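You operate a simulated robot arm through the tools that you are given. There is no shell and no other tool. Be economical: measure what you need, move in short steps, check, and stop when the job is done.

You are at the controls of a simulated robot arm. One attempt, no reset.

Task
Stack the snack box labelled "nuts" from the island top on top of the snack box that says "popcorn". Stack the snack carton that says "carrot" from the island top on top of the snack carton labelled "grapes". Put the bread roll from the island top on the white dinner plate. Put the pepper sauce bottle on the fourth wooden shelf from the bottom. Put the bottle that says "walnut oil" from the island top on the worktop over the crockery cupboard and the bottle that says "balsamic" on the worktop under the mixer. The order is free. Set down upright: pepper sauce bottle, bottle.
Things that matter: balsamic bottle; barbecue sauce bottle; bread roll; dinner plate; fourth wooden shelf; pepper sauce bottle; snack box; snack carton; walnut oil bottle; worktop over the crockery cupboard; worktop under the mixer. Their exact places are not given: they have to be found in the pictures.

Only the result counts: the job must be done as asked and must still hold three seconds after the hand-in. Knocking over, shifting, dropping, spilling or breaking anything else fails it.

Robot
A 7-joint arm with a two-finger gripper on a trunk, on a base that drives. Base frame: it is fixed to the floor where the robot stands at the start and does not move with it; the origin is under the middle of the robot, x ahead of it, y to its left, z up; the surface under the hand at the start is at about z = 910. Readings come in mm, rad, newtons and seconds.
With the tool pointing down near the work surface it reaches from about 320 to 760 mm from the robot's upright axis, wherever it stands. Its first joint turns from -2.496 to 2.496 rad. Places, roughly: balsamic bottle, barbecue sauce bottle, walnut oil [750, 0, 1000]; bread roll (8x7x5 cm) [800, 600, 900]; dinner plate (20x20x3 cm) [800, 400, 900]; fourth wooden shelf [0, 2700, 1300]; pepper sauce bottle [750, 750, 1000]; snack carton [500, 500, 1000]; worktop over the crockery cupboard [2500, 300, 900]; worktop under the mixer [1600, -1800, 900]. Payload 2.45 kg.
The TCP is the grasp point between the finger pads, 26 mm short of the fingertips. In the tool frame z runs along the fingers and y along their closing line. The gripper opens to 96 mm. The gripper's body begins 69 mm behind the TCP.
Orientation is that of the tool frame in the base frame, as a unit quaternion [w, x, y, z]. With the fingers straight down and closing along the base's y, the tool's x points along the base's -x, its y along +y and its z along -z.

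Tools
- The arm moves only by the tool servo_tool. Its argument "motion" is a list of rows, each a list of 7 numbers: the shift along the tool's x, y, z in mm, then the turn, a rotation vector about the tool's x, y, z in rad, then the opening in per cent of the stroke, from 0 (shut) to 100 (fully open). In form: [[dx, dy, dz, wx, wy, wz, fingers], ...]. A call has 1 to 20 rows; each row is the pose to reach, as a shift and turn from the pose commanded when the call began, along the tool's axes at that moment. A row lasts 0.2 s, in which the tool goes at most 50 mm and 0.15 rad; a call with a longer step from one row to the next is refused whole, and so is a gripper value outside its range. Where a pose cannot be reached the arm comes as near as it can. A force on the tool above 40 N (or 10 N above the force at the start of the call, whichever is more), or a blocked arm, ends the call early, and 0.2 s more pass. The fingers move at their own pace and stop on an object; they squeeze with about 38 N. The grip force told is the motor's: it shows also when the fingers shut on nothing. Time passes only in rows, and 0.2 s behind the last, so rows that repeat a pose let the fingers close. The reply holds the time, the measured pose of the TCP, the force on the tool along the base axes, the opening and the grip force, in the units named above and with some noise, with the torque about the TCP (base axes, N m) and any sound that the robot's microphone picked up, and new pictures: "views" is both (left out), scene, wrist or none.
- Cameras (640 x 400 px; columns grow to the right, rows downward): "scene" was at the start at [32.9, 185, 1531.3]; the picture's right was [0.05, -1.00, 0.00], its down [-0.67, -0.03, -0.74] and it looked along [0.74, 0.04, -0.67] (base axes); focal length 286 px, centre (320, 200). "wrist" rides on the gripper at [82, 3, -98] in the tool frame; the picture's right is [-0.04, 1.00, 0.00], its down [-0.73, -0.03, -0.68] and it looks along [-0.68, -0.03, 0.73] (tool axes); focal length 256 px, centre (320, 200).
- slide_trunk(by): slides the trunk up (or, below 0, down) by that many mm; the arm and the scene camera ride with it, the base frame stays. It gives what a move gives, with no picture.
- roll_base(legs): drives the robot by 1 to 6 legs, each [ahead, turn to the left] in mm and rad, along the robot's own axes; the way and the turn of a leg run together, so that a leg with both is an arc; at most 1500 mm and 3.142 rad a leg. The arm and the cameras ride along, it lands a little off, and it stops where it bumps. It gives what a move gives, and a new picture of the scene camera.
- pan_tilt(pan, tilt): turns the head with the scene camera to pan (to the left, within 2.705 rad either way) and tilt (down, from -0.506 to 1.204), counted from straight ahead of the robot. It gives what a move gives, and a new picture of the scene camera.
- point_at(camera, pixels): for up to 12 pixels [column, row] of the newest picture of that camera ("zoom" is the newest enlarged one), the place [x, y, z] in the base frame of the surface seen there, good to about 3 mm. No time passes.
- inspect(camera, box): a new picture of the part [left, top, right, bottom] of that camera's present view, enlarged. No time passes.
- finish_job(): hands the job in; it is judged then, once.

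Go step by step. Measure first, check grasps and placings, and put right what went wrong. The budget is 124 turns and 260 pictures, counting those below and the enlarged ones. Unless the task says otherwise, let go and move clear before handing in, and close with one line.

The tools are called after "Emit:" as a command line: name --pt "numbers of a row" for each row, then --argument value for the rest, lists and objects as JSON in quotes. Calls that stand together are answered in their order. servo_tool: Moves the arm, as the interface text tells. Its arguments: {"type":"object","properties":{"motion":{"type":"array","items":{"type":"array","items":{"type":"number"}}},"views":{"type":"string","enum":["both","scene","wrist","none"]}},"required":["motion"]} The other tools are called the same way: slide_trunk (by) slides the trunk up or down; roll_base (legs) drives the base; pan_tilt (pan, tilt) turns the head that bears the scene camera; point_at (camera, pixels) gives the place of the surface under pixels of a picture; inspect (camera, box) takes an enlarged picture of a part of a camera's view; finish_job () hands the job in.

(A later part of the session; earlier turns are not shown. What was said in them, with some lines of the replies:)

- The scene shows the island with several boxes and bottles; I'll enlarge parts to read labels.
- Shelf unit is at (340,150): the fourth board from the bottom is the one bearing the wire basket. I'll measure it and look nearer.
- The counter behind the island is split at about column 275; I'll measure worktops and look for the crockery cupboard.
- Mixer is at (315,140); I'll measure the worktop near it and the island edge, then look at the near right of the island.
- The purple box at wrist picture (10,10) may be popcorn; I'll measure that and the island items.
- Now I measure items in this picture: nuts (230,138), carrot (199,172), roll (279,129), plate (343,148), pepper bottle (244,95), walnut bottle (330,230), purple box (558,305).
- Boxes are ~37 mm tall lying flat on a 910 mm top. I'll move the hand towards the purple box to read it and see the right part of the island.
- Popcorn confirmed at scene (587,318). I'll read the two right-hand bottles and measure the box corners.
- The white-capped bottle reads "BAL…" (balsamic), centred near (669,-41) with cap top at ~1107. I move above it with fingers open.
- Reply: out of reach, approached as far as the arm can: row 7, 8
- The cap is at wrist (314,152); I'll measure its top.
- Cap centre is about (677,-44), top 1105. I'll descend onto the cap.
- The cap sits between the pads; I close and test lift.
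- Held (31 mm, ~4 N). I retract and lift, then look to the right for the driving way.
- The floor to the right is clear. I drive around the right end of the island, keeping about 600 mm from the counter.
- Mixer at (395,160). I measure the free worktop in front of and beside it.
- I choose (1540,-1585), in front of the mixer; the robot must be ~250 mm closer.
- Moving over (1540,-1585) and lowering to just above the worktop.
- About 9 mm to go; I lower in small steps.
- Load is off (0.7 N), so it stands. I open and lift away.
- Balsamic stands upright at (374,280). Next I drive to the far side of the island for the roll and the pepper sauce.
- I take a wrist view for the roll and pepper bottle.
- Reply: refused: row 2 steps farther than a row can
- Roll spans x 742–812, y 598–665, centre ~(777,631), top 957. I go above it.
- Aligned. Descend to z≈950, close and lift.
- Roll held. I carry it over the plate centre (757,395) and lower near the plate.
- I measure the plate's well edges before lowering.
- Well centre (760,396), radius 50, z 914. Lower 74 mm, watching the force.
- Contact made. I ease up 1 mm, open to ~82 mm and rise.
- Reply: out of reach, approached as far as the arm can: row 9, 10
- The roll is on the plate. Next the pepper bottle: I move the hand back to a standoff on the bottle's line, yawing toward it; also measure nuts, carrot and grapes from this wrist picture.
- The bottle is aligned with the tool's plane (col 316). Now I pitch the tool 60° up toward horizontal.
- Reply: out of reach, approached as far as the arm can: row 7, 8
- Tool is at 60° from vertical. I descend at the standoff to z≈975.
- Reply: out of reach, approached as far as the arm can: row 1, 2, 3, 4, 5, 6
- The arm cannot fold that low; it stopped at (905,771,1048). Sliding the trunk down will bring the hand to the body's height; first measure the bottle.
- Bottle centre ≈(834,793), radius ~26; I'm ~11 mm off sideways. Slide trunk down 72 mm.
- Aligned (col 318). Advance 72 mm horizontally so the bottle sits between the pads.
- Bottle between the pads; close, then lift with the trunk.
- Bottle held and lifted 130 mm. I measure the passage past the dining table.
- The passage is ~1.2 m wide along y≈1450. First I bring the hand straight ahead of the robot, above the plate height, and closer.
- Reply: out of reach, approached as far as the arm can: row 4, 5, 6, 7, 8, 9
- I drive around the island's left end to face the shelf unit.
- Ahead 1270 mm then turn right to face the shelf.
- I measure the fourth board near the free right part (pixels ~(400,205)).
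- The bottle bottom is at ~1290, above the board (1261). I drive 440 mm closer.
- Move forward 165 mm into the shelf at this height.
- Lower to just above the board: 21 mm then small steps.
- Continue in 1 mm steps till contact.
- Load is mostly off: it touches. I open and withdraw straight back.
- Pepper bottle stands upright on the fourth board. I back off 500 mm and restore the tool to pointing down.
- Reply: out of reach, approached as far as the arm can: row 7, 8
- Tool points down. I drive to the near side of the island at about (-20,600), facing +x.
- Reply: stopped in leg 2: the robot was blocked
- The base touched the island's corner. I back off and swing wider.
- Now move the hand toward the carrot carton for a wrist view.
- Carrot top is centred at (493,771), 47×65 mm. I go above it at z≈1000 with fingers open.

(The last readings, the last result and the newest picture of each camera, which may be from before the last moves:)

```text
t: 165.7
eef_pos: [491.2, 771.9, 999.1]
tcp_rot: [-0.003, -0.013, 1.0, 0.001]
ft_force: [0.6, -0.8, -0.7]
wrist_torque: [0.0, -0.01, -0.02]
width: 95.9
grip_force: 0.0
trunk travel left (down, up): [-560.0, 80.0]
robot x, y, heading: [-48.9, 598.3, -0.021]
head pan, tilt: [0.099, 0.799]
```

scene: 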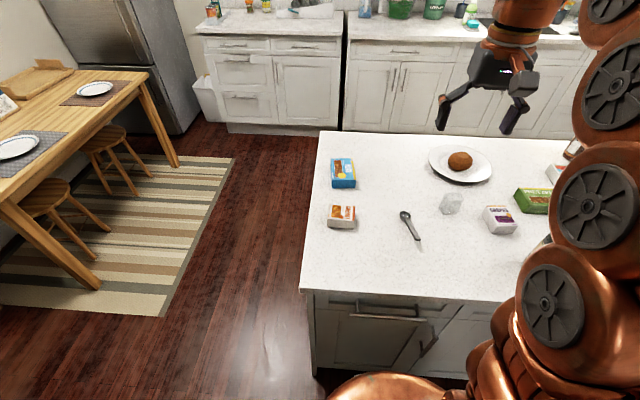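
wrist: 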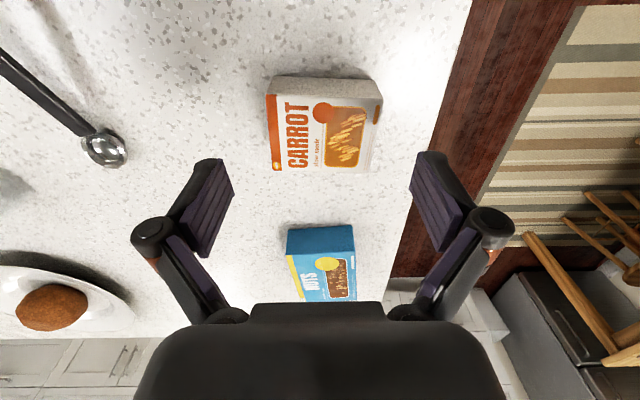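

Well centred. Descend to z=940, grip and lift.

Emit:
servo_tool --pt "-1 0 30 0 0 0 100" --pt "-1 0 50 0 0 0 100" --pt "-1 0 59 0 0 0 100" --pt "-1 0 59 0 0 0 60" --pt "-1 0 59 0 0 0 20" --pt "-1 0 59 0 0 0 0" --pt "-1 0 59 0 0 0 0" --pt "-1 0 59 0 0 0 0" --pt "-1 0 30 0 0 0 0" --pt "-1 0 -10 0 0 0 0" --pt "-1 0 -50 0 0 0 0" --pt "-1 0 -80 0 0 0 0" --pt "-1 0 -80 0 0 0 0" --views "wrist"

```text
t: 168.5
eef_pos: [491.8, 771.6, 1080.2]
tcp_rot: [-0.002, -0.013, 1.0, 0.001]
ft_force: [-0.5, 0.6, -0.5]
wrist_torque: [0.01, -0.01, -0.01]
width: 71.8
grip_force: 37.7
trunk travel left (down, up): [-560.0, 80.0]
robot x, y, heading: [-46.2, 597.6, -0.024]
head pan, tilt: [0.099, 0.799]
```

wrist: 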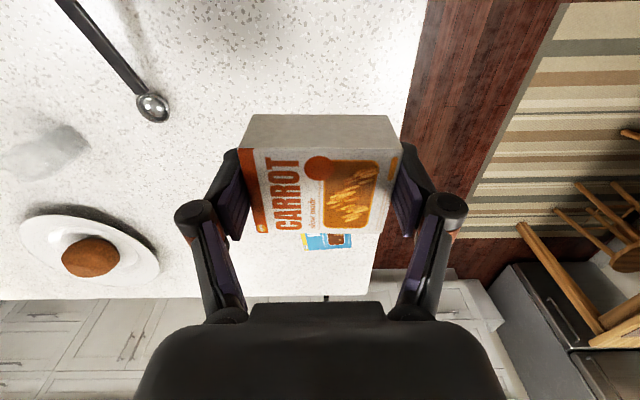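

Carton held. I carry it above the grapes carton (515,355).

Emit:
servo_tool --pt "-1 -45 0 0 0 0 0" --pt "-2 -90 0 0 0 0 0" --pt "-3 -135 0 0 0 0 0" --pt "-4 -180 0 0 0 0 0" --pt "-6 -225 0 0 0 0 0" --pt "-7 -270 0 0 0 0 0" --pt "-8 -315 0 0 0 0 0" --pt "-10 -360 0 0 0 0 0" --pt "-12 -400 0 0 0 0 0" --pt "-12 -417 0 0 0 0 0" --pt "-12 -417 0 0 0 0 0"

```text
t: 170.9
eef_pos: [514.0, 353.1, 1079.9]
tcp_rot: [-0.003, -0.012, 1.0, 0.002]
ft_force: [-0.4, -0.5, 0.2]
wrist_torque: [0.0, 0.0, 0.02]
width: 71.8
grip_force: 38.3
trunk travel left (down, up): [-560.0, 80.0]
robot x, y, heading: [-47.5, 602.7, -0.018]
head pan, tilt: [0.099, 0.799]
```

scene: 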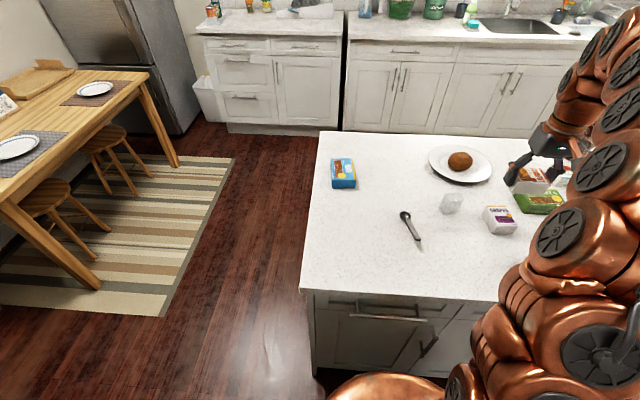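
wrist: 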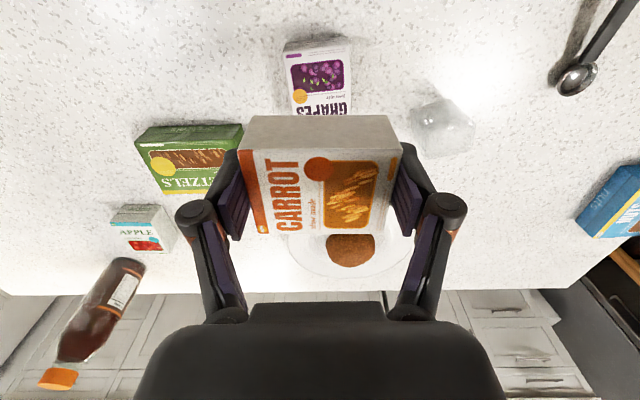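

Measure the grapes top precisely, plus check the walnut bottle's clearance from the arm.

Emit:
point_at --camera "wrist" --pixels '[[285, 55], [349, 50], [351, 112], [293, 114], [287, 44], [242, 122], [243, 140], [236, 190]]'

Emit:
pan_tilt --pan -0.5 --tilt 0.85

```text
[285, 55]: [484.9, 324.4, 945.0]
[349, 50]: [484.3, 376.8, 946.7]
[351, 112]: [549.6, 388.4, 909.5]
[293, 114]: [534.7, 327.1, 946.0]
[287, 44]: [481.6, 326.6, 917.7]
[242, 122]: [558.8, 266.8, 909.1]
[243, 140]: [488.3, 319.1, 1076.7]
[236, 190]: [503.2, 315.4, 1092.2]
```

```text
t: 171.9
eef_pos: [513.7, 353.9, 1080.7]
tcp_rot: [-0.003, -0.012, 1.0, 0.001]
ft_force: [0.1, -0.5, 0.4]
wrist_torque: [0.01, -0.03, -0.04]
width: 71.3
grip_force: 37.9
trunk travel left (down, up): [-560.0, 80.0]
robot x, y, heading: [-47.0, 598.1, -0.014]
head pan, tilt: [-0.499, 0.85]
```

scene: 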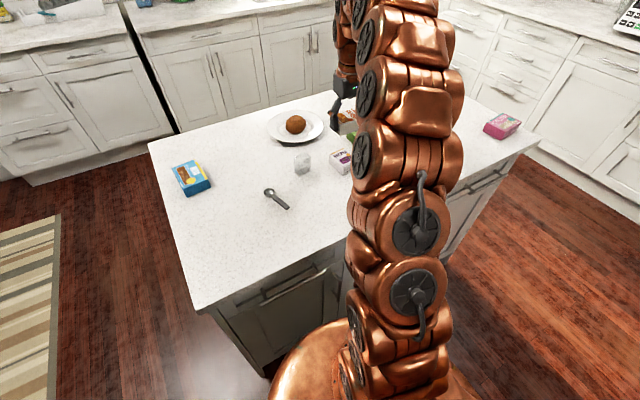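

Grapes centre (514,352); aligned. Lower 97 mm then small steps.

Emit:
servo_tool --pt "0 -1 40 0 0 0 0" --pt "0 -1 75 0 0 0 0" --pt "0 -1 92 0 0 0 0" --pt "0 -1 97 0 0 0 0" --pt "0 -1 99 0 0 0 0" --pt "0 -1 99 0 0 0 0" --views "wrist"

```text
t: 173.3
eef_pos: [512.7, 353.6, 979.9]
tcp_rot: [-0.003, -0.012, 1.0, 0.002]
ft_force: [-0.4, 0.2, -0.6]
wrist_torque: [0.01, 0.02, 0.03]
width: 71.3
grip_force: 38.0
trunk travel left (down, up): [-560.0, 80.0]
robot x, y, heading: [-50.6, 599.0, -0.022]
head pan, tilt: [-0.499, 0.85]
```

wrist: 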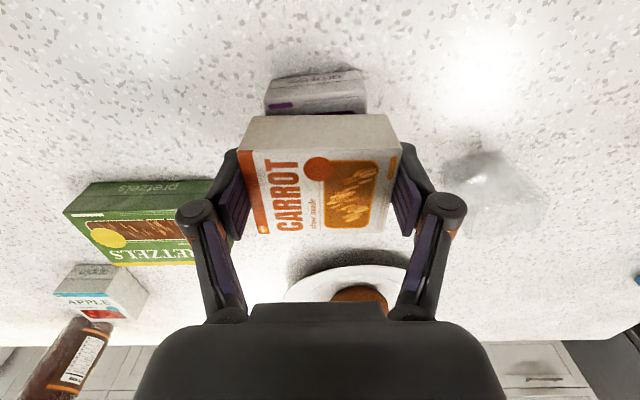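

Close above contact; continue in 1 mm steps.

Emit:
servo_tool --pt "0 0 1 0 0 0 0" --pt "0 0 2 0 0 0 0" --pt "0 0 3 0 0 0 0" --pt "0 0 3 0 0 0 0" --views "none"

```text
t: 174.3
eef_pos: [514.7, 353.8, 977.9]
tcp_rot: [-0.003, -0.013, 1.0, 0.002]
ft_force: [-0.4, -1.0, -0.2]
wrist_torque: [-0.02, -0.02, -0.01]
width: 71.5
grip_force: 38.2
trunk travel left (down, up): [-560.0, 80.0]
robot x, y, heading: [-49.2, 601.2, -0.018]
head pan, tilt: [-0.499, 0.85]
```

Emit:
servo_tool --pt "0 0 1 0 0 0 0" --pt "0 0 2 0 0 0 0" --pt "0 0 2 0 0 0 0" --views "none"

```text
t: 175.1
eef_pos: [513.5, 353.7, 977.0]
tcp_rot: [-0.002, -0.013, 1.0, 0.002]
ft_force: [2.0, 0.4, 14.3]
wrist_torque: [-0.03, -0.01, -0.04]
width: 71.2
grip_force: 38.2
trunk travel left (down, up): [-560.0, 80.0]
robot x, y, heading: [-49.4, 601.0, -0.017]
head pan, tilt: [-0.499, 0.85]
```

Contact (14 N). I ease 1.5 mm up, open and rise.

Emit:
servo_tool --pt "0 0 -1.5 0 0 0 80" --pt "0 0 -1.5 0 0 0 90" --pt "0 0 -1.5 0 0 0 95" --pt "0 0 -1.5 0 0 0 100" --pt "0 0 -1.5 0 0 0 100" --pt "0 0 -40 0 0 0 100" --pt "0 0 -85 0 0 0 100" --pt "0 0 -130 0 0 0 100" --pt "0 0 -170 0 0 0 100" --pt "0 0 -170 0 0 0 100" --views "wrist"

```text
t: 177.3
eef_pos: [516.5, 352.3, 1146.0]
tcp_rot: [-0.003, -0.012, 1.0, 0.002]
ft_force: [-0.3, 0.5, -0.3]
wrist_torque: [0.01, -0.02, 0.0]
width: 96.2
grip_force: 0.0
trunk travel left (down, up): [-560.0, 80.0]
robot x, y, heading: [-47.5, 598.8, -0.02]
head pan, tilt: [-0.499, 0.85]
```

wrist: 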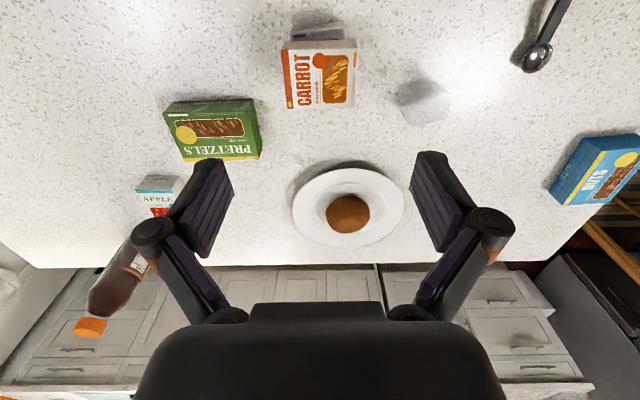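

Carrot sits on grapes. I check its level, then go for nuts at (671,775).

Emit:
point_at --camera "wrist" --pixels '[[285, 52], [353, 50], [350, 100], [290, 105], [320, 78]]'

Emit:
inspect --camera "wrist" --box '[260, 0, 380, 130]'

Emit:
servo_tool --pt "-5 45 0 0 0 0 100" --pt "-10 90 0 0 0 0 100" --pt "-20 135 0 0 0 0 100" --pt "-30 180 0 0 0 0 100" --pt "-40 225 0 0 0 0 100" --pt "-50 270 0 0 0 0 100" --pt "-60 315 0 0 0 0 100" --pt "-70 360 0 0 0 0 100" --pt "-75 405 0 0 0 0 100" --pt "-75 420 0 0 0 0 100" --pt "-75 420 0 0 0 0 100" --views "wrist"

```text
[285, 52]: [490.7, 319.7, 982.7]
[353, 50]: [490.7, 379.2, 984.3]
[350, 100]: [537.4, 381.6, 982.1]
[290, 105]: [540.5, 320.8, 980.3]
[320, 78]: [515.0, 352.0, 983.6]
```

```text
3.08 times, centred on (320, 65) of wrist
```

zoom: 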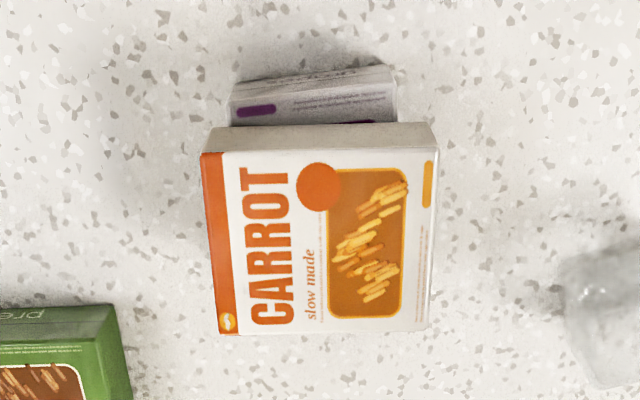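

```text
t: 179.7
eef_pos: [581.4, 775.9, 1147.0]
tcp_rot: [-0.004, -0.013, 1.0, 0.003]
ft_force: [0.1, -0.1, -0.5]
wrist_torque: [-0.03, -0.02, 0.01]
width: 95.9
grip_force: 0.1
trunk travel left (down, up): [-560.0, 80.0]
robot x, y, heading: [-53.3, 598.9, -0.021]
head pan, tilt: [-0.499, 0.85]
```

wrist: 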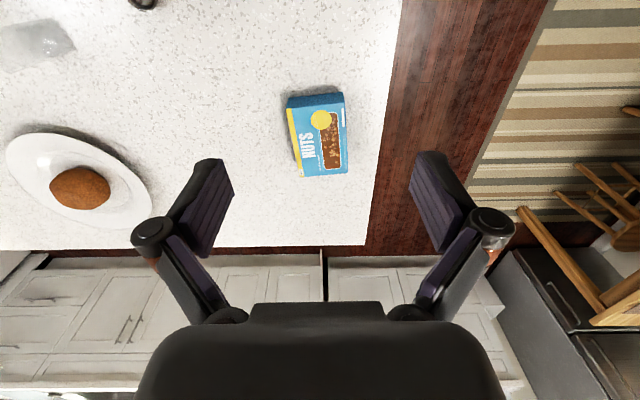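

Stack is good (top level at ~982). Measure the nuts box corners.

Emit:
point_at --camera "wrist" --pixels '[[289, 109], [342, 106], [347, 170], [300, 175], [318, 140]]'

```text
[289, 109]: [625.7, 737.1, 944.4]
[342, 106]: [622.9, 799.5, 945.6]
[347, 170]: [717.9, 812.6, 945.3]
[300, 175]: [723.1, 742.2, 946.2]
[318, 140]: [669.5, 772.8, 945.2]
```

Nuts centre (672,773), turned ~0.08 rad. Go above then descend to grip height.

Emit:
servo_tool --pt "-20 -2 40 0 0 -0.02 100" --pt "-45 -4 80 0 0 -0.04 100" --pt "-70 -5 115 0 0 -0.055 100" --pt "-91 -5 145 0 0 -0.055 100" --pt "-91 -5 145 0 0 -0.055 100" --views "wrist"

```text
t: 180.9
eef_pos: [670.1, 772.9, 1000.9]
tcp_rot: [-0.003, -0.04, 0.999, 0.002]
ft_force: [-0.2, -0.4, -1.2]
wrist_torque: [0.01, 0.04, -0.01]
width: 95.8
grip_force: 0.0
trunk travel left (down, up): [-560.0, 80.0]
robot x, y, heading: [-47.2, 599.3, -0.02]
head pan, tilt: [-0.499, 0.85]
```

wrist: 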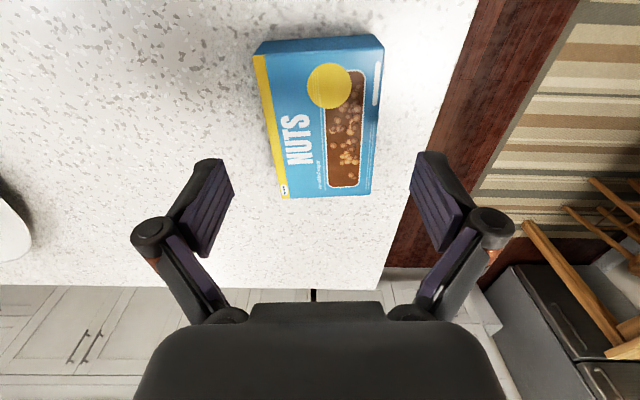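

Centred. Descend, grip, lift.

Emit:
servo_tool --pt "0 1 30 0 0 0 100" --pt "0 1 50 0 0 0 100" --pt "0 1 61 0 0 0 100" --pt "0 1 61 0 0 0 60" --pt "0 1 61 0 0 0 20" --pt "0 1 61 0 0 0 0" --pt "0 1 61 0 0 0 0" --pt "0 1 61 0 0 0 0" --pt "0 1 30 0 0 0 0" --pt "0 1 -10 0 0 0 0" --pt "10 1 -50 0 0 0 0" --pt "40 1 -80 0 0 0 0" --pt "80 1 -100 0 0 0 0" --pt "80 1 -100 0 0 0 0" --views "wrist"

```text
t: 183.9
eef_pos: [594.0, 766.5, 1103.0]
tcp_rot: [-0.002, -0.04, 0.999, 0.002]
ft_force: [-0.1, -0.7, -2.3]
wrist_torque: [0.02, 0.03, 0.02]
width: 70.9
grip_force: 38.1
trunk travel left (down, up): [-560.0, 80.0]
robot x, y, heading: [-47.8, 598.2, -0.018]
head pan, tilt: [-0.499, 0.85]
```

wrist: 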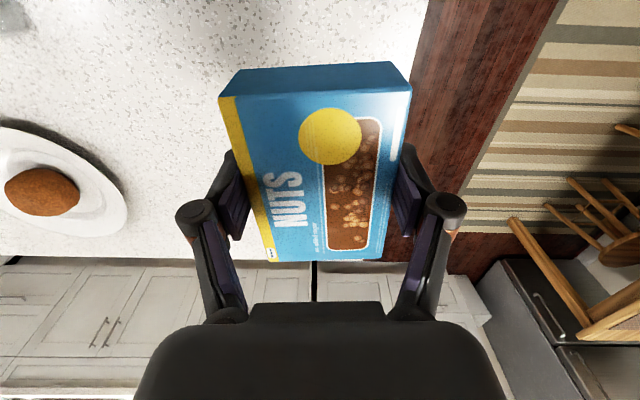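

Nuts held. Raise and retract, then drive right along the near side to y≈0.

Emit:
servo_tool --pt "34 -25 -16 0 0 0 0" --pt "69 -50 -32 0 0 0 0" --pt "104 -75 -48 0 0 0 0" --pt "138 -100 -64 0 0 0 0" --pt "173 -125 -80 0 0 0 0" --pt "207 -150 -97 0 0 0 0" --pt "207 -150 -97 0 0 0 0" --views "none"

Emit:
slide_trunk --by 75

Emit:
roll_base --legs '[[0, -1.571], [595, 0], [0, 1.571]]'

```text
t: 185.5
eef_pos: [396.9, 599.9, 1199.9]
tcp_rot: [-0.004, -0.04, 0.999, 0.001]
ft_force: [-0.2, -1.0, -1.2]
wrist_torque: [-0.01, -0.01, 0.02]
width: 71.4
grip_force: 38.2
trunk travel left (down, up): [-560.0, 80.0]
robot x, y, heading: [-48.4, 601.1, -0.023]
head pan, tilt: [-0.499, 0.85]
```

```text
t: 186.6
eef_pos: [398.1, 598.8, 1274.8]
tcp_rot: [-0.002, -0.04, 0.999, 0.002]
ft_force: [0.1, 0.2, -0.6]
wrist_torque: [-0.04, 0.0, 0.01]
width: 71.3
grip_force: 38.3
trunk travel left (down, up): [-635.0, 5.0]
robot x, y, heading: [-47.6, 598.8, -0.017]
head pan, tilt: [-0.499, 0.85]
```

```text
t: 197.6
eef_pos: [390.1, 4.7, 1275.2]
tcp_rot: [-0.002, -0.046, 0.999, 0.001]
ft_force: [0.1, 0.7, -1.8]
wrist_torque: [0.0, 0.0, -0.01]
width: 70.9
grip_force: 37.3
trunk travel left (down, up): [-635.0, 5.0]
robot x, y, heading: [-57.5, 3.5, -0.012]
head pan, tilt: [-0.499, 0.85]
```

scene: 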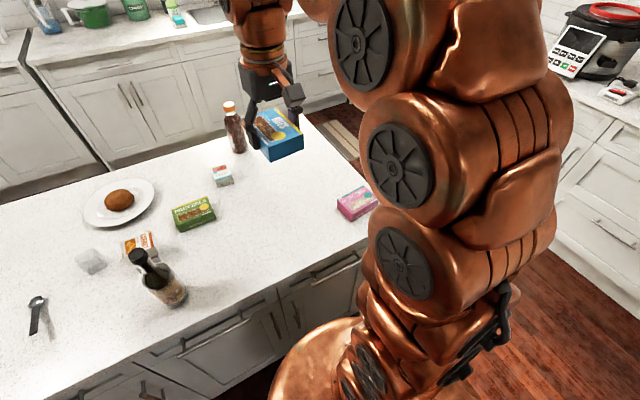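

I turn the box 90° to match the popcorn box and move above it (397,-226).

Emit:
servo_tool --pt "1 -21 0 0 0 0.143 0" --pt "2 -42 0 0 0 0.286 0" --pt "4 -63 0 0 0 0.428 0" --pt "5 -84 0 0 0 0.571 0" --pt "6 -105 0 0 0 0.714 0" --pt "8 -126 20 0 0 0.857 0" --pt "9 -147 40 0 0 1.0 0" --pt "10 -168 60 0 0 1.142 0" --pt "12 -189 80 0 0 1.285 0" --pt "13 -210 100 0 0 1.428 0" --pt "14 -231 120 0 0 1.571 0" --pt "14 -231 140 0 0 1.571 0" --pt "14 -231 140 0 0 1.571 0"

Emit:
pan_tilt --pan -0.25 --tilt 1.0

```text
t: 200.4
eef_pos: [395.9, -227.0, 1132.2]
tcp_rot: [-0.003, 0.676, 0.737, 0.0]
ft_force: [-0.6, 0.1, -0.7]
wrist_torque: [0.02, 0.03, 0.01]
width: 71.3
grip_force: 38.0
trunk travel left (down, up): [-635.0, 5.0]
robot x, y, heading: [-55.6, 4.3, -0.005]
head pan, tilt: [-0.499, 0.85]
```

scene: 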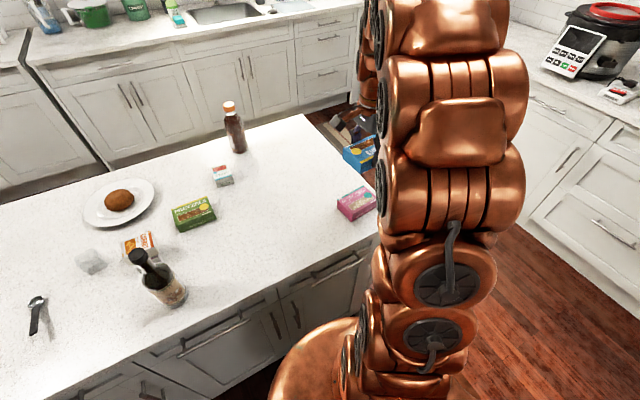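
wrist: 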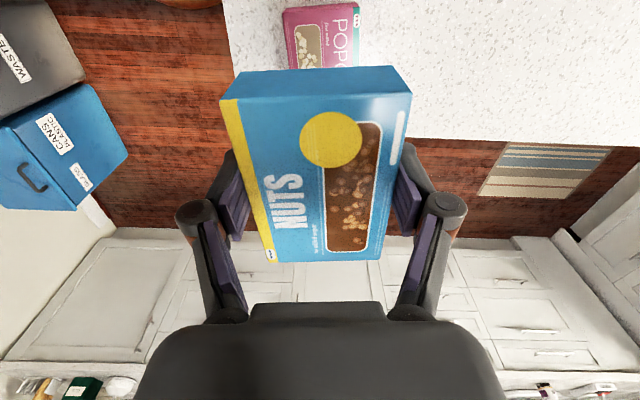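

```text
t: 201.2
eef_pos: [395.6, -225.8, 1131.2]
tcp_rot: [-0.003, 0.676, 0.736, 0.0]
ft_force: [-0.4, -0.4, -1.7]
wrist_torque: [0.02, -0.02, -0.07]
width: 71.5
grip_force: 38.0
trunk travel left (down, up): [-635.0, 5.0]
robot x, y, heading: [-57.2, 0.3, -0.012]
head pan, tilt: [-0.25, 1.0]
```

scene: 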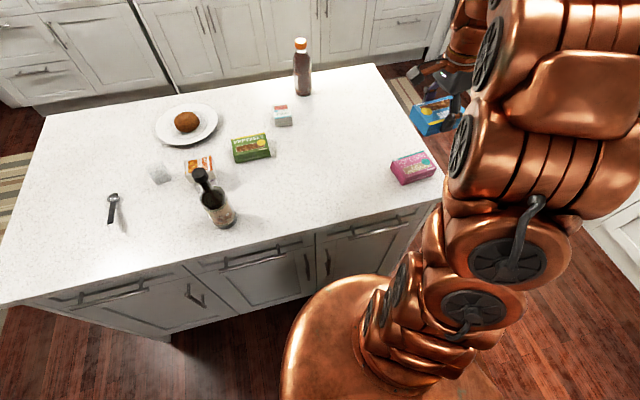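

Measure popcorn corners from both views for the final alignment.

Emit:
point_at --camera "wrist" --pixels '[[285, 13], [355, 6], [358, 60], [291, 62], [320, 30]]'

Emit:
inspect --camera "scene" --box '[370, 120, 460, 200]'

Emit:
point_at --camera "scene" --pixels '[[392, 162], [424, 153], [435, 166], [402, 176], [413, 165]]'

```text
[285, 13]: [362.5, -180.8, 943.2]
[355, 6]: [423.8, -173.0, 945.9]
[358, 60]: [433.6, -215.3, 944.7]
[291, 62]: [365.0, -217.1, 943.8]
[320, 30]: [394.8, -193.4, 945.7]
```

```text
5.00 times, centred on (415, 160) of scene
```

zoom: 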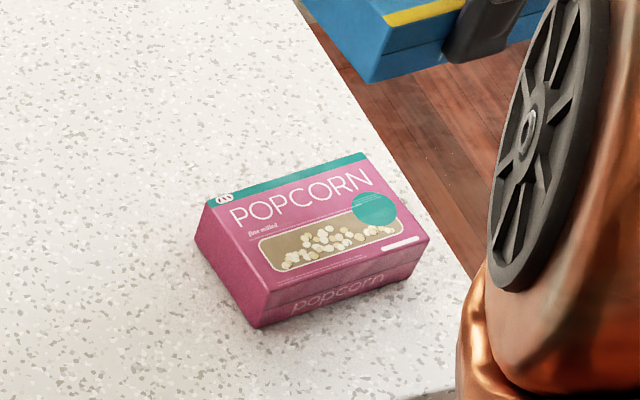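

```text
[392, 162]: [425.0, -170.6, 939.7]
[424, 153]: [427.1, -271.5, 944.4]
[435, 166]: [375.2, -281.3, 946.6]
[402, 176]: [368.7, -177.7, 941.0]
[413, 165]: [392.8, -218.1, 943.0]
```

Aligned: popcorn centre ≈(398,-226). Lower to just above.

Emit:
servo_tool --pt "0 2 45 0 0 0 0" --pt "0 2 90 0 0 0 0" --pt "0 2 130 0 0 0 0" --pt "0 2 146 0 0 0 0" --pt "0 2 151 0 0 0 0" --pt "0 2 151 0 0 0 0" --views "wrist"

```text
t: 202.6
eef_pos: [396.9, -224.4, 982.1]
tcp_rot: [-0.003, 0.676, 0.737, -0.001]
ft_force: [0.3, 0.4, -1.6]
wrist_torque: [0.02, -0.01, -0.01]
width: 71.3
grip_force: 38.3
trunk travel left (down, up): [-635.0, 5.0]
robot x, y, heading: [-56.9, -0.1, -0.013]
head pan, tilt: [-0.25, 1.0]
```

wrist: 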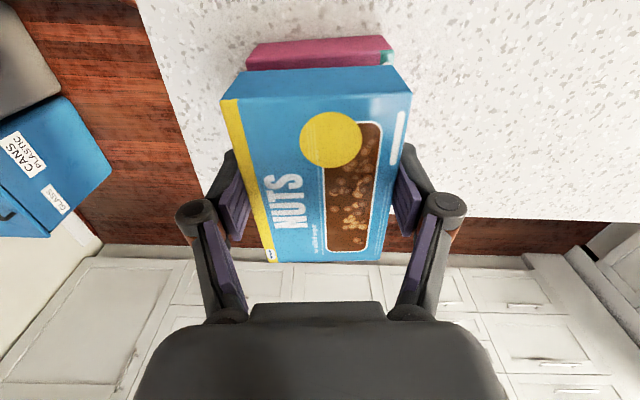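

Step down until contact.

Emit:
servo_tool --pt "0 0 1 0 0 0 0" --pt "0 0 2 0 0 0 0" --pt "0 0 3 0 0 0 0" --pt "0 0 4 0 0 0 0" --pt "0 0 4 0 0 0 0" --views "none"

```text
t: 203.8
eef_pos: [396.6, -224.6, 979.8]
tcp_rot: [-0.003, 0.676, 0.737, 0.0]
ft_force: [0.0, -0.9, -1.3]
wrist_torque: [-0.01, 0.0, 0.0]
width: 71.1
grip_force: 38.7
trunk travel left (down, up): [-635.0, 5.0]
robot x, y, heading: [-59.4, 1.7, -0.01]
head pan, tilt: [-0.25, 1.0]
```

Emit:
servo_tool --pt "0 0 1 0 0 0 0" --pt "0 0 2 0 0 0 0" --pt "0 0 3 0 0 0 0" --pt "0 0 3 0 0 0 0" --views "none"

```text
t: 204.8
eef_pos: [395.7, -224.3, 977.0]
tcp_rot: [-0.002, 0.674, 0.738, 0.0]
ft_force: [1.1, 1.5, 5.2]
wrist_torque: [0.19, -0.23, 0.09]
width: 71.0
grip_force: 38.2
trunk travel left (down, up): [-635.0, 5.0]
robot x, y, heading: [-52.3, 6.5, -0.008]
head pan, tilt: [-0.25, 1.0]
```

Contact. Open and rise.

Emit:
servo_tool --pt "0 0 0 0 0 0 80" --pt "0 0 0 0 0 0 90" --pt "0 0 0 0 0 0 97" --pt "0 0 0 0 0 0 97" --pt "0 0 -2 0 0 0 97" --pt "0 0 -40 0 0 0 100" --pt "0 0 -85 0 0 0 100" --pt "0 0 -130 0 0 0 100" --pt "0 0 -175 0 0 0 100" --pt "0 0 -220 0 0 0 100" --pt "0 0 -220 0 0 0 100"

```text
t: 207.2
eef_pos: [396.6, -225.9, 1197.8]
tcp_rot: [-0.005, 0.675, 0.738, 0.0]
ft_force: [0.1, -0.3, -0.7]
wrist_torque: [-0.01, -0.01, 0.0]
width: 96.1
grip_force: 0.0
trunk travel left (down, up): [-635.0, 5.0]
robot x, y, heading: [-56.1, 0.5, -0.013]
head pan, tilt: [-0.25, 1.0]
```

scene: 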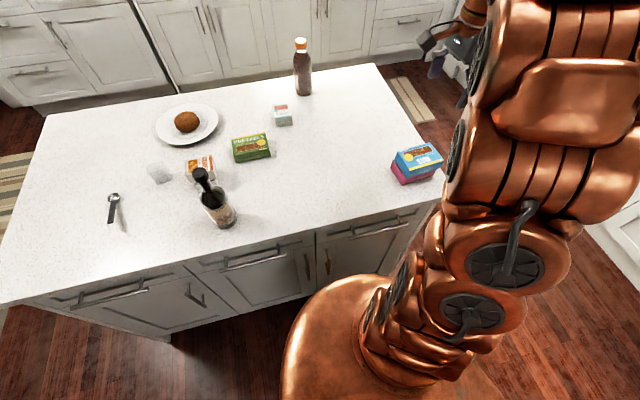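
wrist: 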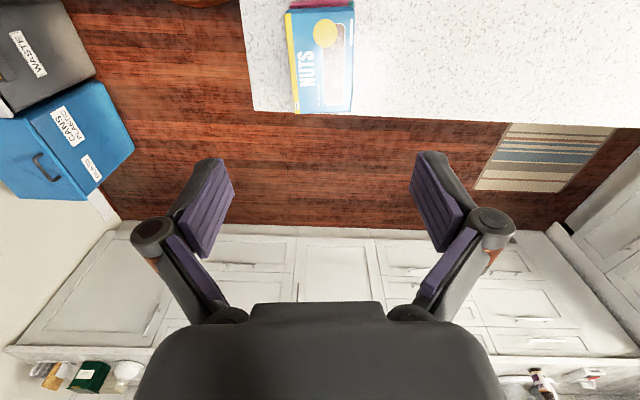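

Nuts sits on popcorn. Now swing the hand above the walnut oil bottle (~(376,312)), turning the tool back.

Emit:
servo_tool --pt "44 -1 0 0 0 -0.131 100" --pt "88 -2 0 0 0 -0.262 100" --pt "132 -3 0 0 0 -0.393 100" --pt "176 -4 0 0 0 -0.524 100" --pt "220 -4 0 0 0 -0.655 100" --pt "264 -5 0 0 0 -0.786 100" --pt "308 -6 0 0 0 -0.916 100" --pt "352 -7 0 0 0 -1.047 100" --pt "396 -8 0 0 0 -1.178 100" --pt "440 -8 0 0 0 -1.309 100" --pt "484 -9 0 0 0 -1.44 100" --pt "529 -10 0 0 0 -1.571 100" --pt "529 -10 0 0 0 -1.571 100"

Emit:
point_at --camera "scene" --pixels '[[394, 158], [432, 146], [441, 160], [403, 172], [418, 160]]'

```text
t: 210.0
eef_pos: [338.5, 298.8, 1197.3]
tcp_rot: [-0.005, -0.044, 0.999, 0.002]
ft_force: [1.2, -0.1, 0.0]
wrist_torque: [-0.01, 0.0, 0.02]
width: 96.1
grip_force: 0.1
trunk travel left (down, up): [-635.0, 5.0]
robot x, y, heading: [-57.1, -0.7, -0.012]
head pan, tilt: [-0.25, 1.0]
```

scene: 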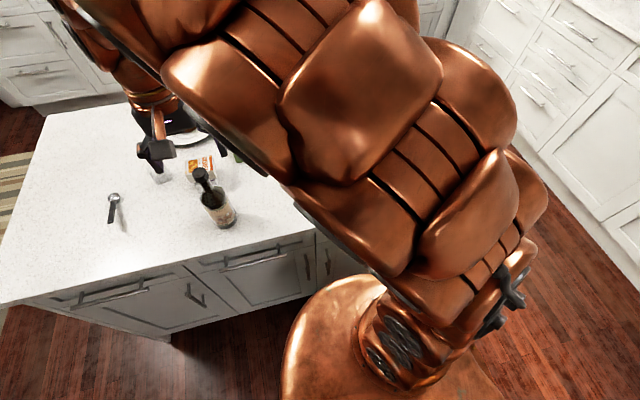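
wrist: 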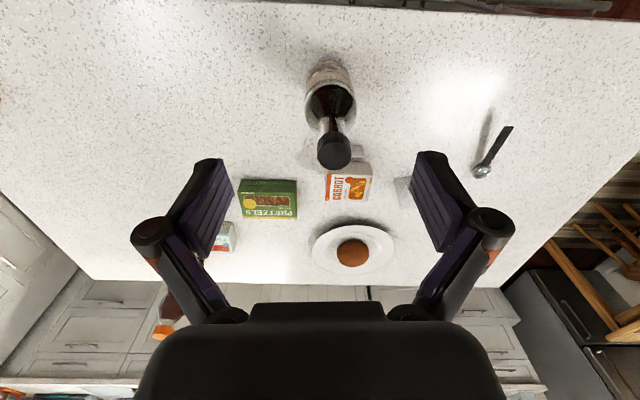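

```text
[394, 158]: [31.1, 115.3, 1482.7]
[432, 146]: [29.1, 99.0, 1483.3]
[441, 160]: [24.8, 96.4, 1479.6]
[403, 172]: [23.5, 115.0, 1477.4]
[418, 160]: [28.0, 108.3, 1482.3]
```

Walnut cap is at wrist (334,150). Measure it.

Emit:
point_at --camera "wrist" --pixels '[[334, 152], [320, 150], [348, 150], [334, 165], [334, 138], [332, 128], [331, 105], [330, 80]]'

Emit:
inspect --camera "wrist" --box '[280, 40, 390, 180]'

```text
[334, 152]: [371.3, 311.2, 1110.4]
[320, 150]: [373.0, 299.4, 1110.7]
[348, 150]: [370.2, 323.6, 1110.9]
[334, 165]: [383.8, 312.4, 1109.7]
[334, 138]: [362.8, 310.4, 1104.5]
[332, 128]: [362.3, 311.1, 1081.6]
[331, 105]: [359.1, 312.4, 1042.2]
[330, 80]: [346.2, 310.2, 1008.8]
```

```text
2.86 times, centred on (335, 110) of wrist
```

zoom: 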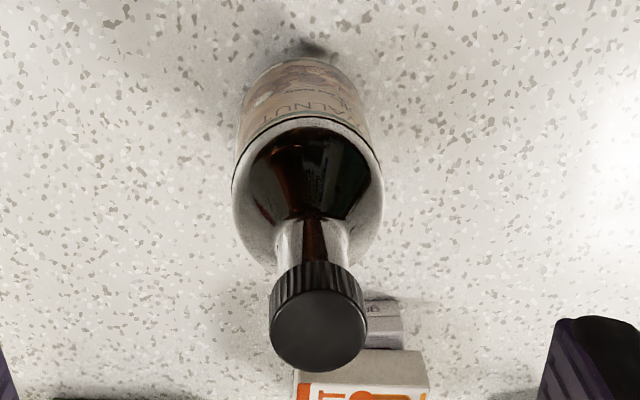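

Cap centre (373,311), top 1110. Move over and descend to z=1090.

Emit:
servo_tool --pt "-20 5 0 0 0 0 100" --pt "-35 9 20 0 0 0 100" --pt "-35 9 55 0 0 0 100" --pt "-35 9 90 0 0 0 100" --pt "-35 9 107 0 0 0 100" --pt "-35 9 107 0 0 0 100" --views "wrist"

```text
t: 211.4
eef_pos: [373.4, 310.5, 1090.5]
tcp_rot: [-0.003, -0.045, 0.999, 0.002]
ft_force: [0.6, -0.6, -0.2]
wrist_torque: [0.0, -0.02, -0.03]
width: 95.7
grip_force: 0.0
trunk travel left (down, up): [-635.0, 5.0]
robot x, y, heading: [-55.9, 2.9, -0.013]
head pan, tilt: [-0.25, 1.0]
```

wrist: 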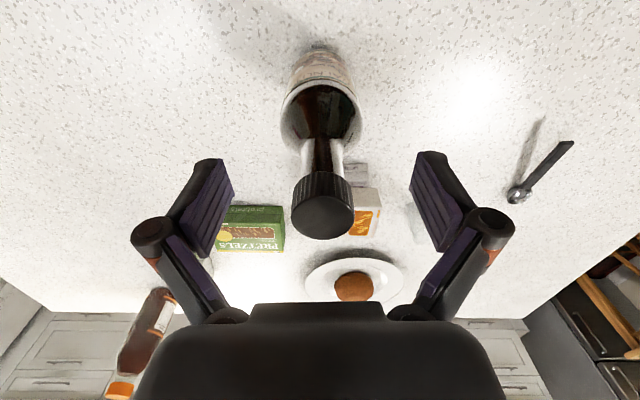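

Close on the cap and lift.

Emit:
servo_tool --pt "0 0 0 0 0 0 60" --pt "0 0 0 0 0 0 20" --pt "0 0 0 0 0 0 0" --pt "0 0 0 0 0 0 0" --pt "0 0 0 0 0 0 0" --pt "0 0 0 0 0 0 0" --pt "0 0 -20 0 0 0 0" --pt "0 0 -60 0 0 0 0" --pt "0 0 -105 0 0 0 0" --pt "0 0 -145 0 0 0 0" --pt "0 0 -145 0 0 0 0"

```text
t: 213.8
eef_pos: [375.2, 311.8, 1235.3]
tcp_rot: [-0.003, -0.043, 0.999, 0.001]
ft_force: [-0.3, -1.1, -4.4]
wrist_torque: [-0.01, -0.01, 0.02]
width: 26.3
grip_force: 37.9
trunk travel left (down, up): [-635.0, 5.0]
robot x, y, heading: [-54.7, 1.7, -0.011]
head pan, tilt: [-0.25, 1.0]
```

scene: 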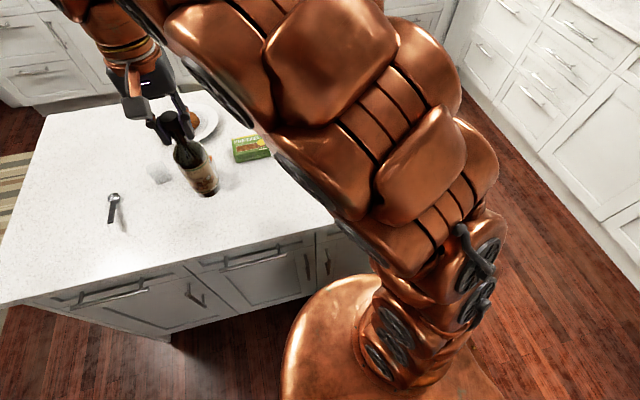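
wrist: 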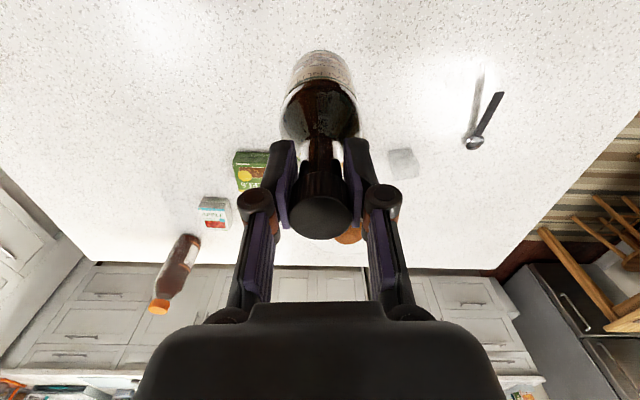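

Walnut held. Bring it straight ahead of the robot, then drive round the right end to the crockery counter.

Emit:
servo_tool --pt "5 -44 0 0 0 0 0" --pt "9 -88 0 0 0 0 0" --pt "14 -133 0 0 0 0 0" --pt "18 -177 0 0 0 0 0" --pt "23 -221 0 0 0 0 0" --pt "27 -266 0 0 0 0 0" --pt "32 -310 0 0 0 0 0" --pt "32 -310 0 0 0 0 0" --views "none"

Emit:
roll_base --legs '[[0, -1.56], [900, 0], [0, 1.571], [860, 0], [860, 0]]'

```text
t: 215.6
eef_pos: [371.3, 0.6, 1234.8]
tcp_rot: [-0.001, -0.045, 0.999, 0.003]
ft_force: [-0.5, -0.8, -4.0]
wrist_torque: [-0.02, 0.0, 0.01]
width: 26.2
grip_force: 38.6
trunk travel left (down, up): [-635.0, 5.0]
robot x, y, heading: [-57.8, 0.4, -0.013]
head pan, tilt: [-0.25, 1.0]
```

```text
t: 236.3
eef_pos: [2123.8, -910.7, 1234.5]
tcp_rot: [-0.003, -0.044, 0.999, 0.001]
ft_force: [0.2, 0.0, -4.5]
wrist_torque: [0.01, 0.02, -0.01]
width: 26.3
grip_force: 38.1
trunk travel left (down, up): [-635.0, 5.0]
robot x, y, heading: [1692.8, -906.8, -0.008]
head pan, tilt: [-0.25, 1.0]
```

scene: 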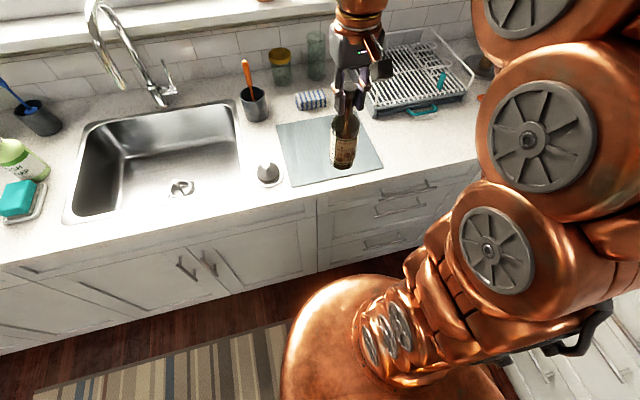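

Clear. Now along the far corridor to the crockery worktop.

Emit:
roll_base --legs '[[0, 1.6], [1260, 0], [0, -1.592]]'

Emit:
pan_tilt --pan 0.1 --tilt 0.8

```text
t: 250.2
eef_pos: [2127.4, 332.8, 1235.1]
tcp_rot: [-0.002, -0.051, 0.999, 0.002]
ft_force: [0.5, -0.4, -3.4]
wrist_torque: [0.0, 0.0, 0.02]
width: 26.2
grip_force: 38.1
trunk travel left (down, up): [-635.0, 5.0]
robot x, y, heading: [1701.9, 327.7, 0.005]
head pan, tilt: [-0.25, 1.0]
```

scene: 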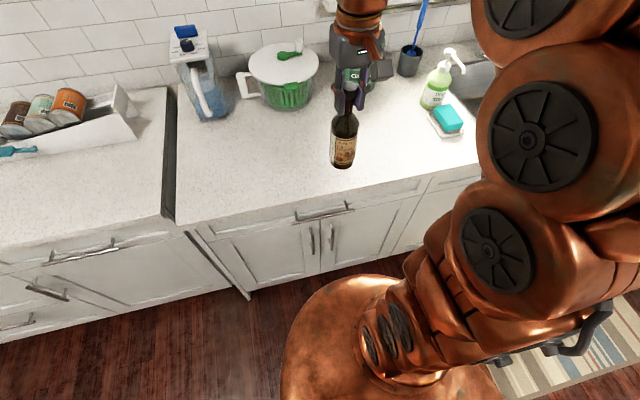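

```text
t: 251.0
eef_pos: [2128.4, 332.3, 1235.4]
tcp_rot: [-0.004, -0.05, 0.999, 0.001]
ft_force: [-0.2, 0.4, -4.3]
wrist_torque: [-0.01, 0.03, 0.01]
width: 26.5
grip_force: 38.8
trunk travel left (down, up): [-635.0, 5.0]
robot x, y, heading: [1705.0, 322.9, 0.006]
head pan, tilt: [0.099, 0.799]
```

scene: 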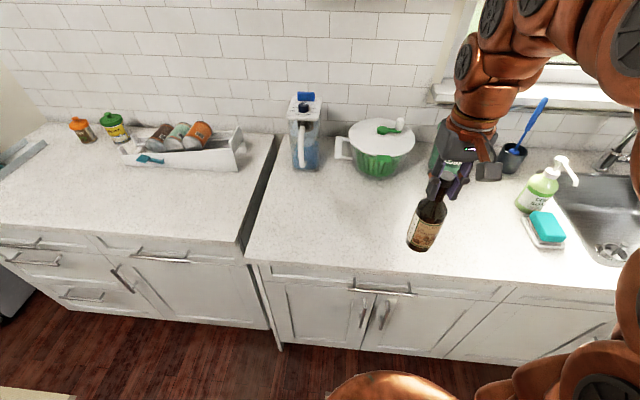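

The double-door cupboard (cols 270–505) matches y≈300. Measure free area in front of the spinner.

Emit:
point_at --camera "scene" --pixels '[[270, 262], [505, 285], [380, 272], [340, 215], [330, 190], [380, 180], [310, 175], [370, 215], [440, 270], [300, 230], [350, 240]]'

```text
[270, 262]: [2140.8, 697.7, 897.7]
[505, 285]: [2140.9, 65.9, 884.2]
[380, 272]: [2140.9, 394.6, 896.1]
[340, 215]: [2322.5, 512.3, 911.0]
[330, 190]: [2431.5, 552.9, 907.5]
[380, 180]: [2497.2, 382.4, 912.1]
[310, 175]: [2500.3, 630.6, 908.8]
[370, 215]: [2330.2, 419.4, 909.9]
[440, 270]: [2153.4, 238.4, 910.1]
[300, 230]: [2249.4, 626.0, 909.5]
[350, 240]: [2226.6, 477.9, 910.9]
```

Place target (2300,370), clear of the spinner (x≥2480). Move over and lower.

Emit:
servo_tool --pt "-44 5 0 0 0 0 0" --pt "-88 10 0 0 0 0 0" --pt "-132 16 0 0 0 0 0" --pt "-175 21 0 0 0 0 0" --pt "-175 21 40 0 0 0 0" --pt "-175 21 85 0 0 0 0" --pt "-175 21 120 0 0 0 0" --pt "-175 21 135 0 0 0 0" --pt "-175 21 135 0 0 0 0"

```text
t: 253.0
eef_pos: [2297.2, 371.5, 1101.1]
tcp_rot: [-0.004, -0.051, 0.999, 0.001]
ft_force: [-0.3, 0.8, -3.6]
wrist_torque: [0.02, 0.05, -0.01]
width: 26.3
grip_force: 38.1
trunk travel left (down, up): [-635.0, 5.0]
robot x, y, heading: [1700.9, 325.6, 0.006]
head pan, tilt: [0.099, 0.799]
```

scene: 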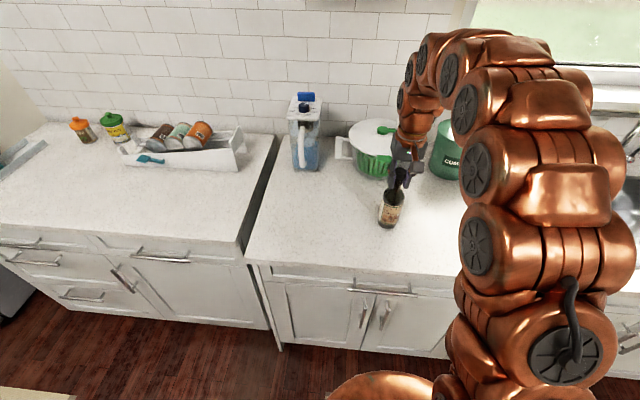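
wrist: 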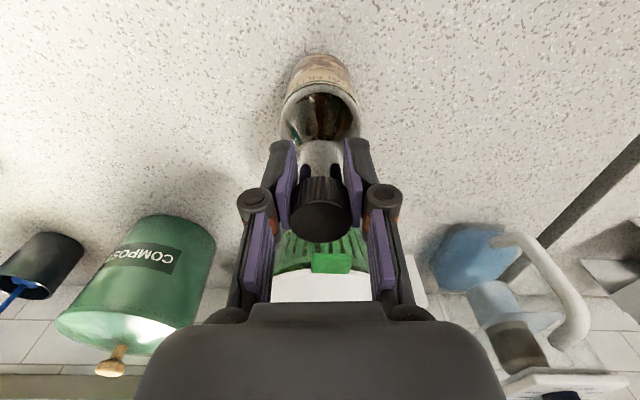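

Clear; lower the last ~11 mm in small steps.

Emit:
servo_tool --pt "0 0 4 0 0 0 0" --pt "0 0 7 0 0 0 0" --pt "0 0 9 0 0 0 0" --pt "0 0 10.5 0 0 0 0" --pt "0 0 10.5 0 0 0 0" --views "none"

```text
t: 254.2
eef_pos: [2296.9, 372.7, 1089.9]
tcp_rot: [-0.001, -0.05, 0.999, 0.002]
ft_force: [-0.4, 1.5, 20.8]
wrist_torque: [-0.04, 0.39, 0.02]
width: 26.3
grip_force: 37.3
trunk travel left (down, up): [-635.0, 5.0]
robot x, y, heading: [1699.3, 331.6, 0.003]
head pan, tilt: [0.099, 0.799]
```

Firm contact (21 N); ease up 1 mm, open, rise and withdraw.

Emit:
servo_tool --pt "0 0 -1 0 0 0 0" --pt "0 0 -1 0 0 0 40" --pt "0 0 -1 0 0 0 80" --pt "0 0 -1 0 0 0 100" --pt "0 0 -1 0 0 0 100" --pt "0 0 -1 0 0 0 100" --pt "0 0 -35 0 0 0 100" --pt "0 0 -80 0 0 0 100" --pt "0 0 -125 0 0 0 100" --pt "40 0 -125 0 0 0 100" --pt "85 0 -125 0 0 0 100" --pt "130 0 -125 0 0 0 100" --pt "170 0 -125 0 0 0 100" --pt "170 0 -125 0 0 0 100"

```text
t: 257.2
eef_pos: [2129.9, 354.1, 1215.5]
tcp_rot: [-0.003, -0.05, 0.999, 0.001]
ft_force: [0.2, -0.7, -0.1]
wrist_torque: [-0.05, 0.0, 0.02]
width: 96.1
grip_force: 0.0
trunk travel left (down, up): [-635.0, 5.0]
robot x, y, heading: [1700.1, 326.5, 0.01]
head pan, tilt: [0.099, 0.799]
```

scene: 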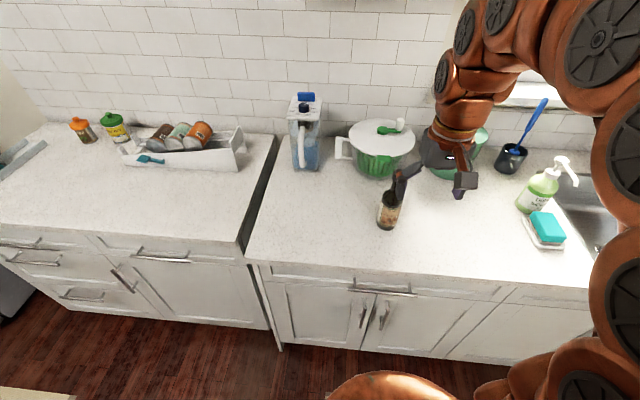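
wrist: 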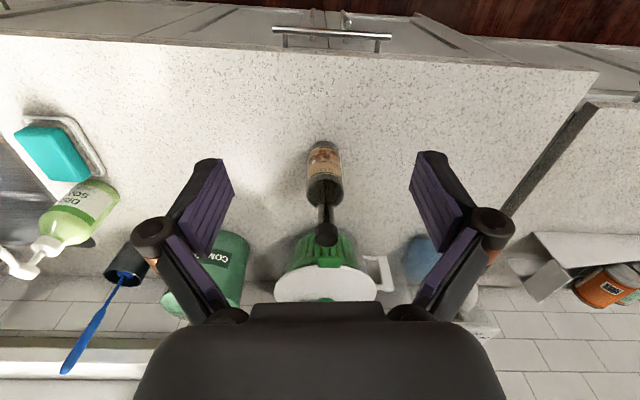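

Walnut stands upright. A final look back at the island and mixer.

Emit:
pan_tilt --pan 2.7 --tilt 0.55

Emit:
pan_tilt --pan -2.7 --tilt 0.45

Emit:
pan_tilt --pan -1.6 --tilt 0.45

```text
t: 259.5
eef_pos: [2130.3, 353.8, 1214.8]
tcp_rot: [-0.003, -0.051, 0.999, 0.001]
ft_force: [0.2, 0.2, 0.0]
wrist_torque: [0.01, 0.02, 0.02]
width: 96.4
grip_force: 0.1
trunk travel left (down, up): [-635.0, 5.0]
robot x, y, heading: [1699.7, 324.7, 0.008]
head pan, tilt: [2.7, 0.55]
```

scene: 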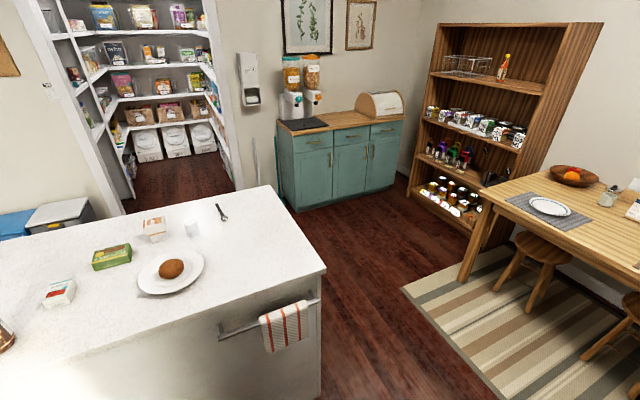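

```text
t: 263.7
eef_pos: [2130.2, 354.3, 1215.3]
tcp_rot: [-0.003, -0.051, 0.999, 0.002]
ft_force: [0.2, 0.8, 0.0]
wrist_torque: [-0.01, 0.04, 0.02]
width: 96.0
grip_force: 0.1
trunk travel left (down, up): [-635.0, 5.0]
robot x, y, heading: [1701.4, 328.9, 0.003]
head pan, tilt: [-2.7, 0.45]
```

scene: 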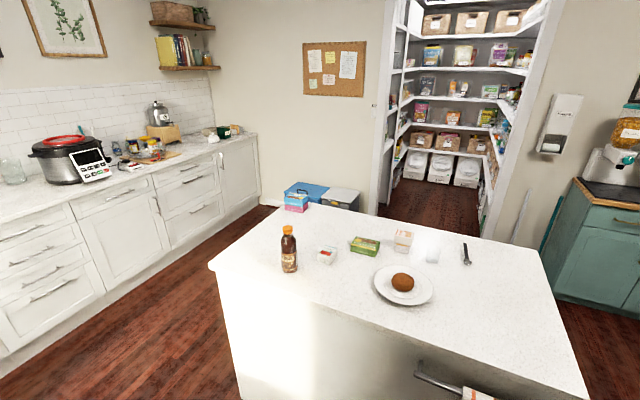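

```text
t: 265.1
eef_pos: [2131.2, 354.4, 1214.8]
tcp_rot: [-0.003, -0.05, 0.999, 0.001]
ft_force: [0.6, -0.4, 0.0]
wrist_torque: [0.0, -0.01, 0.0]
width: 95.9
grip_force: 0.0
trunk travel left (down, up): [-635.0, 5.0]
robot x, y, heading: [1700.1, 329.6, 0.002]
head pan, tilt: [-1.6, 0.45]
```

scene: 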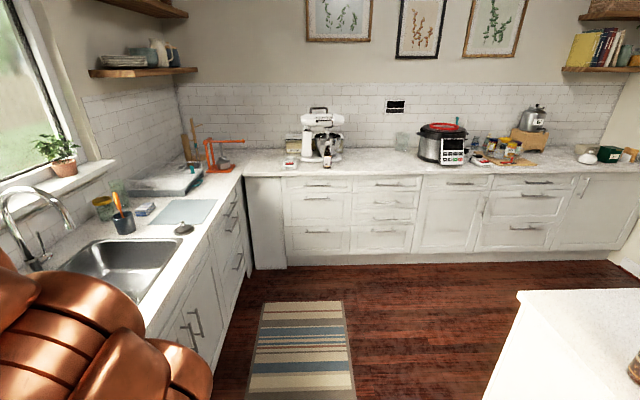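

All placements show as intended: both stacks, the roll on the plate, the pepper sauce on the shelf and the balsamic by the mixer. I hand in.

Emit:
finish_job

```text
The job is handed in.
```

All six placements were done and the job is handed in; in the last pictures everything was in place, with the three bottles upright, and the hand was empty and clear. The base bumped the island's corner once while driving, and I saw nothing move.
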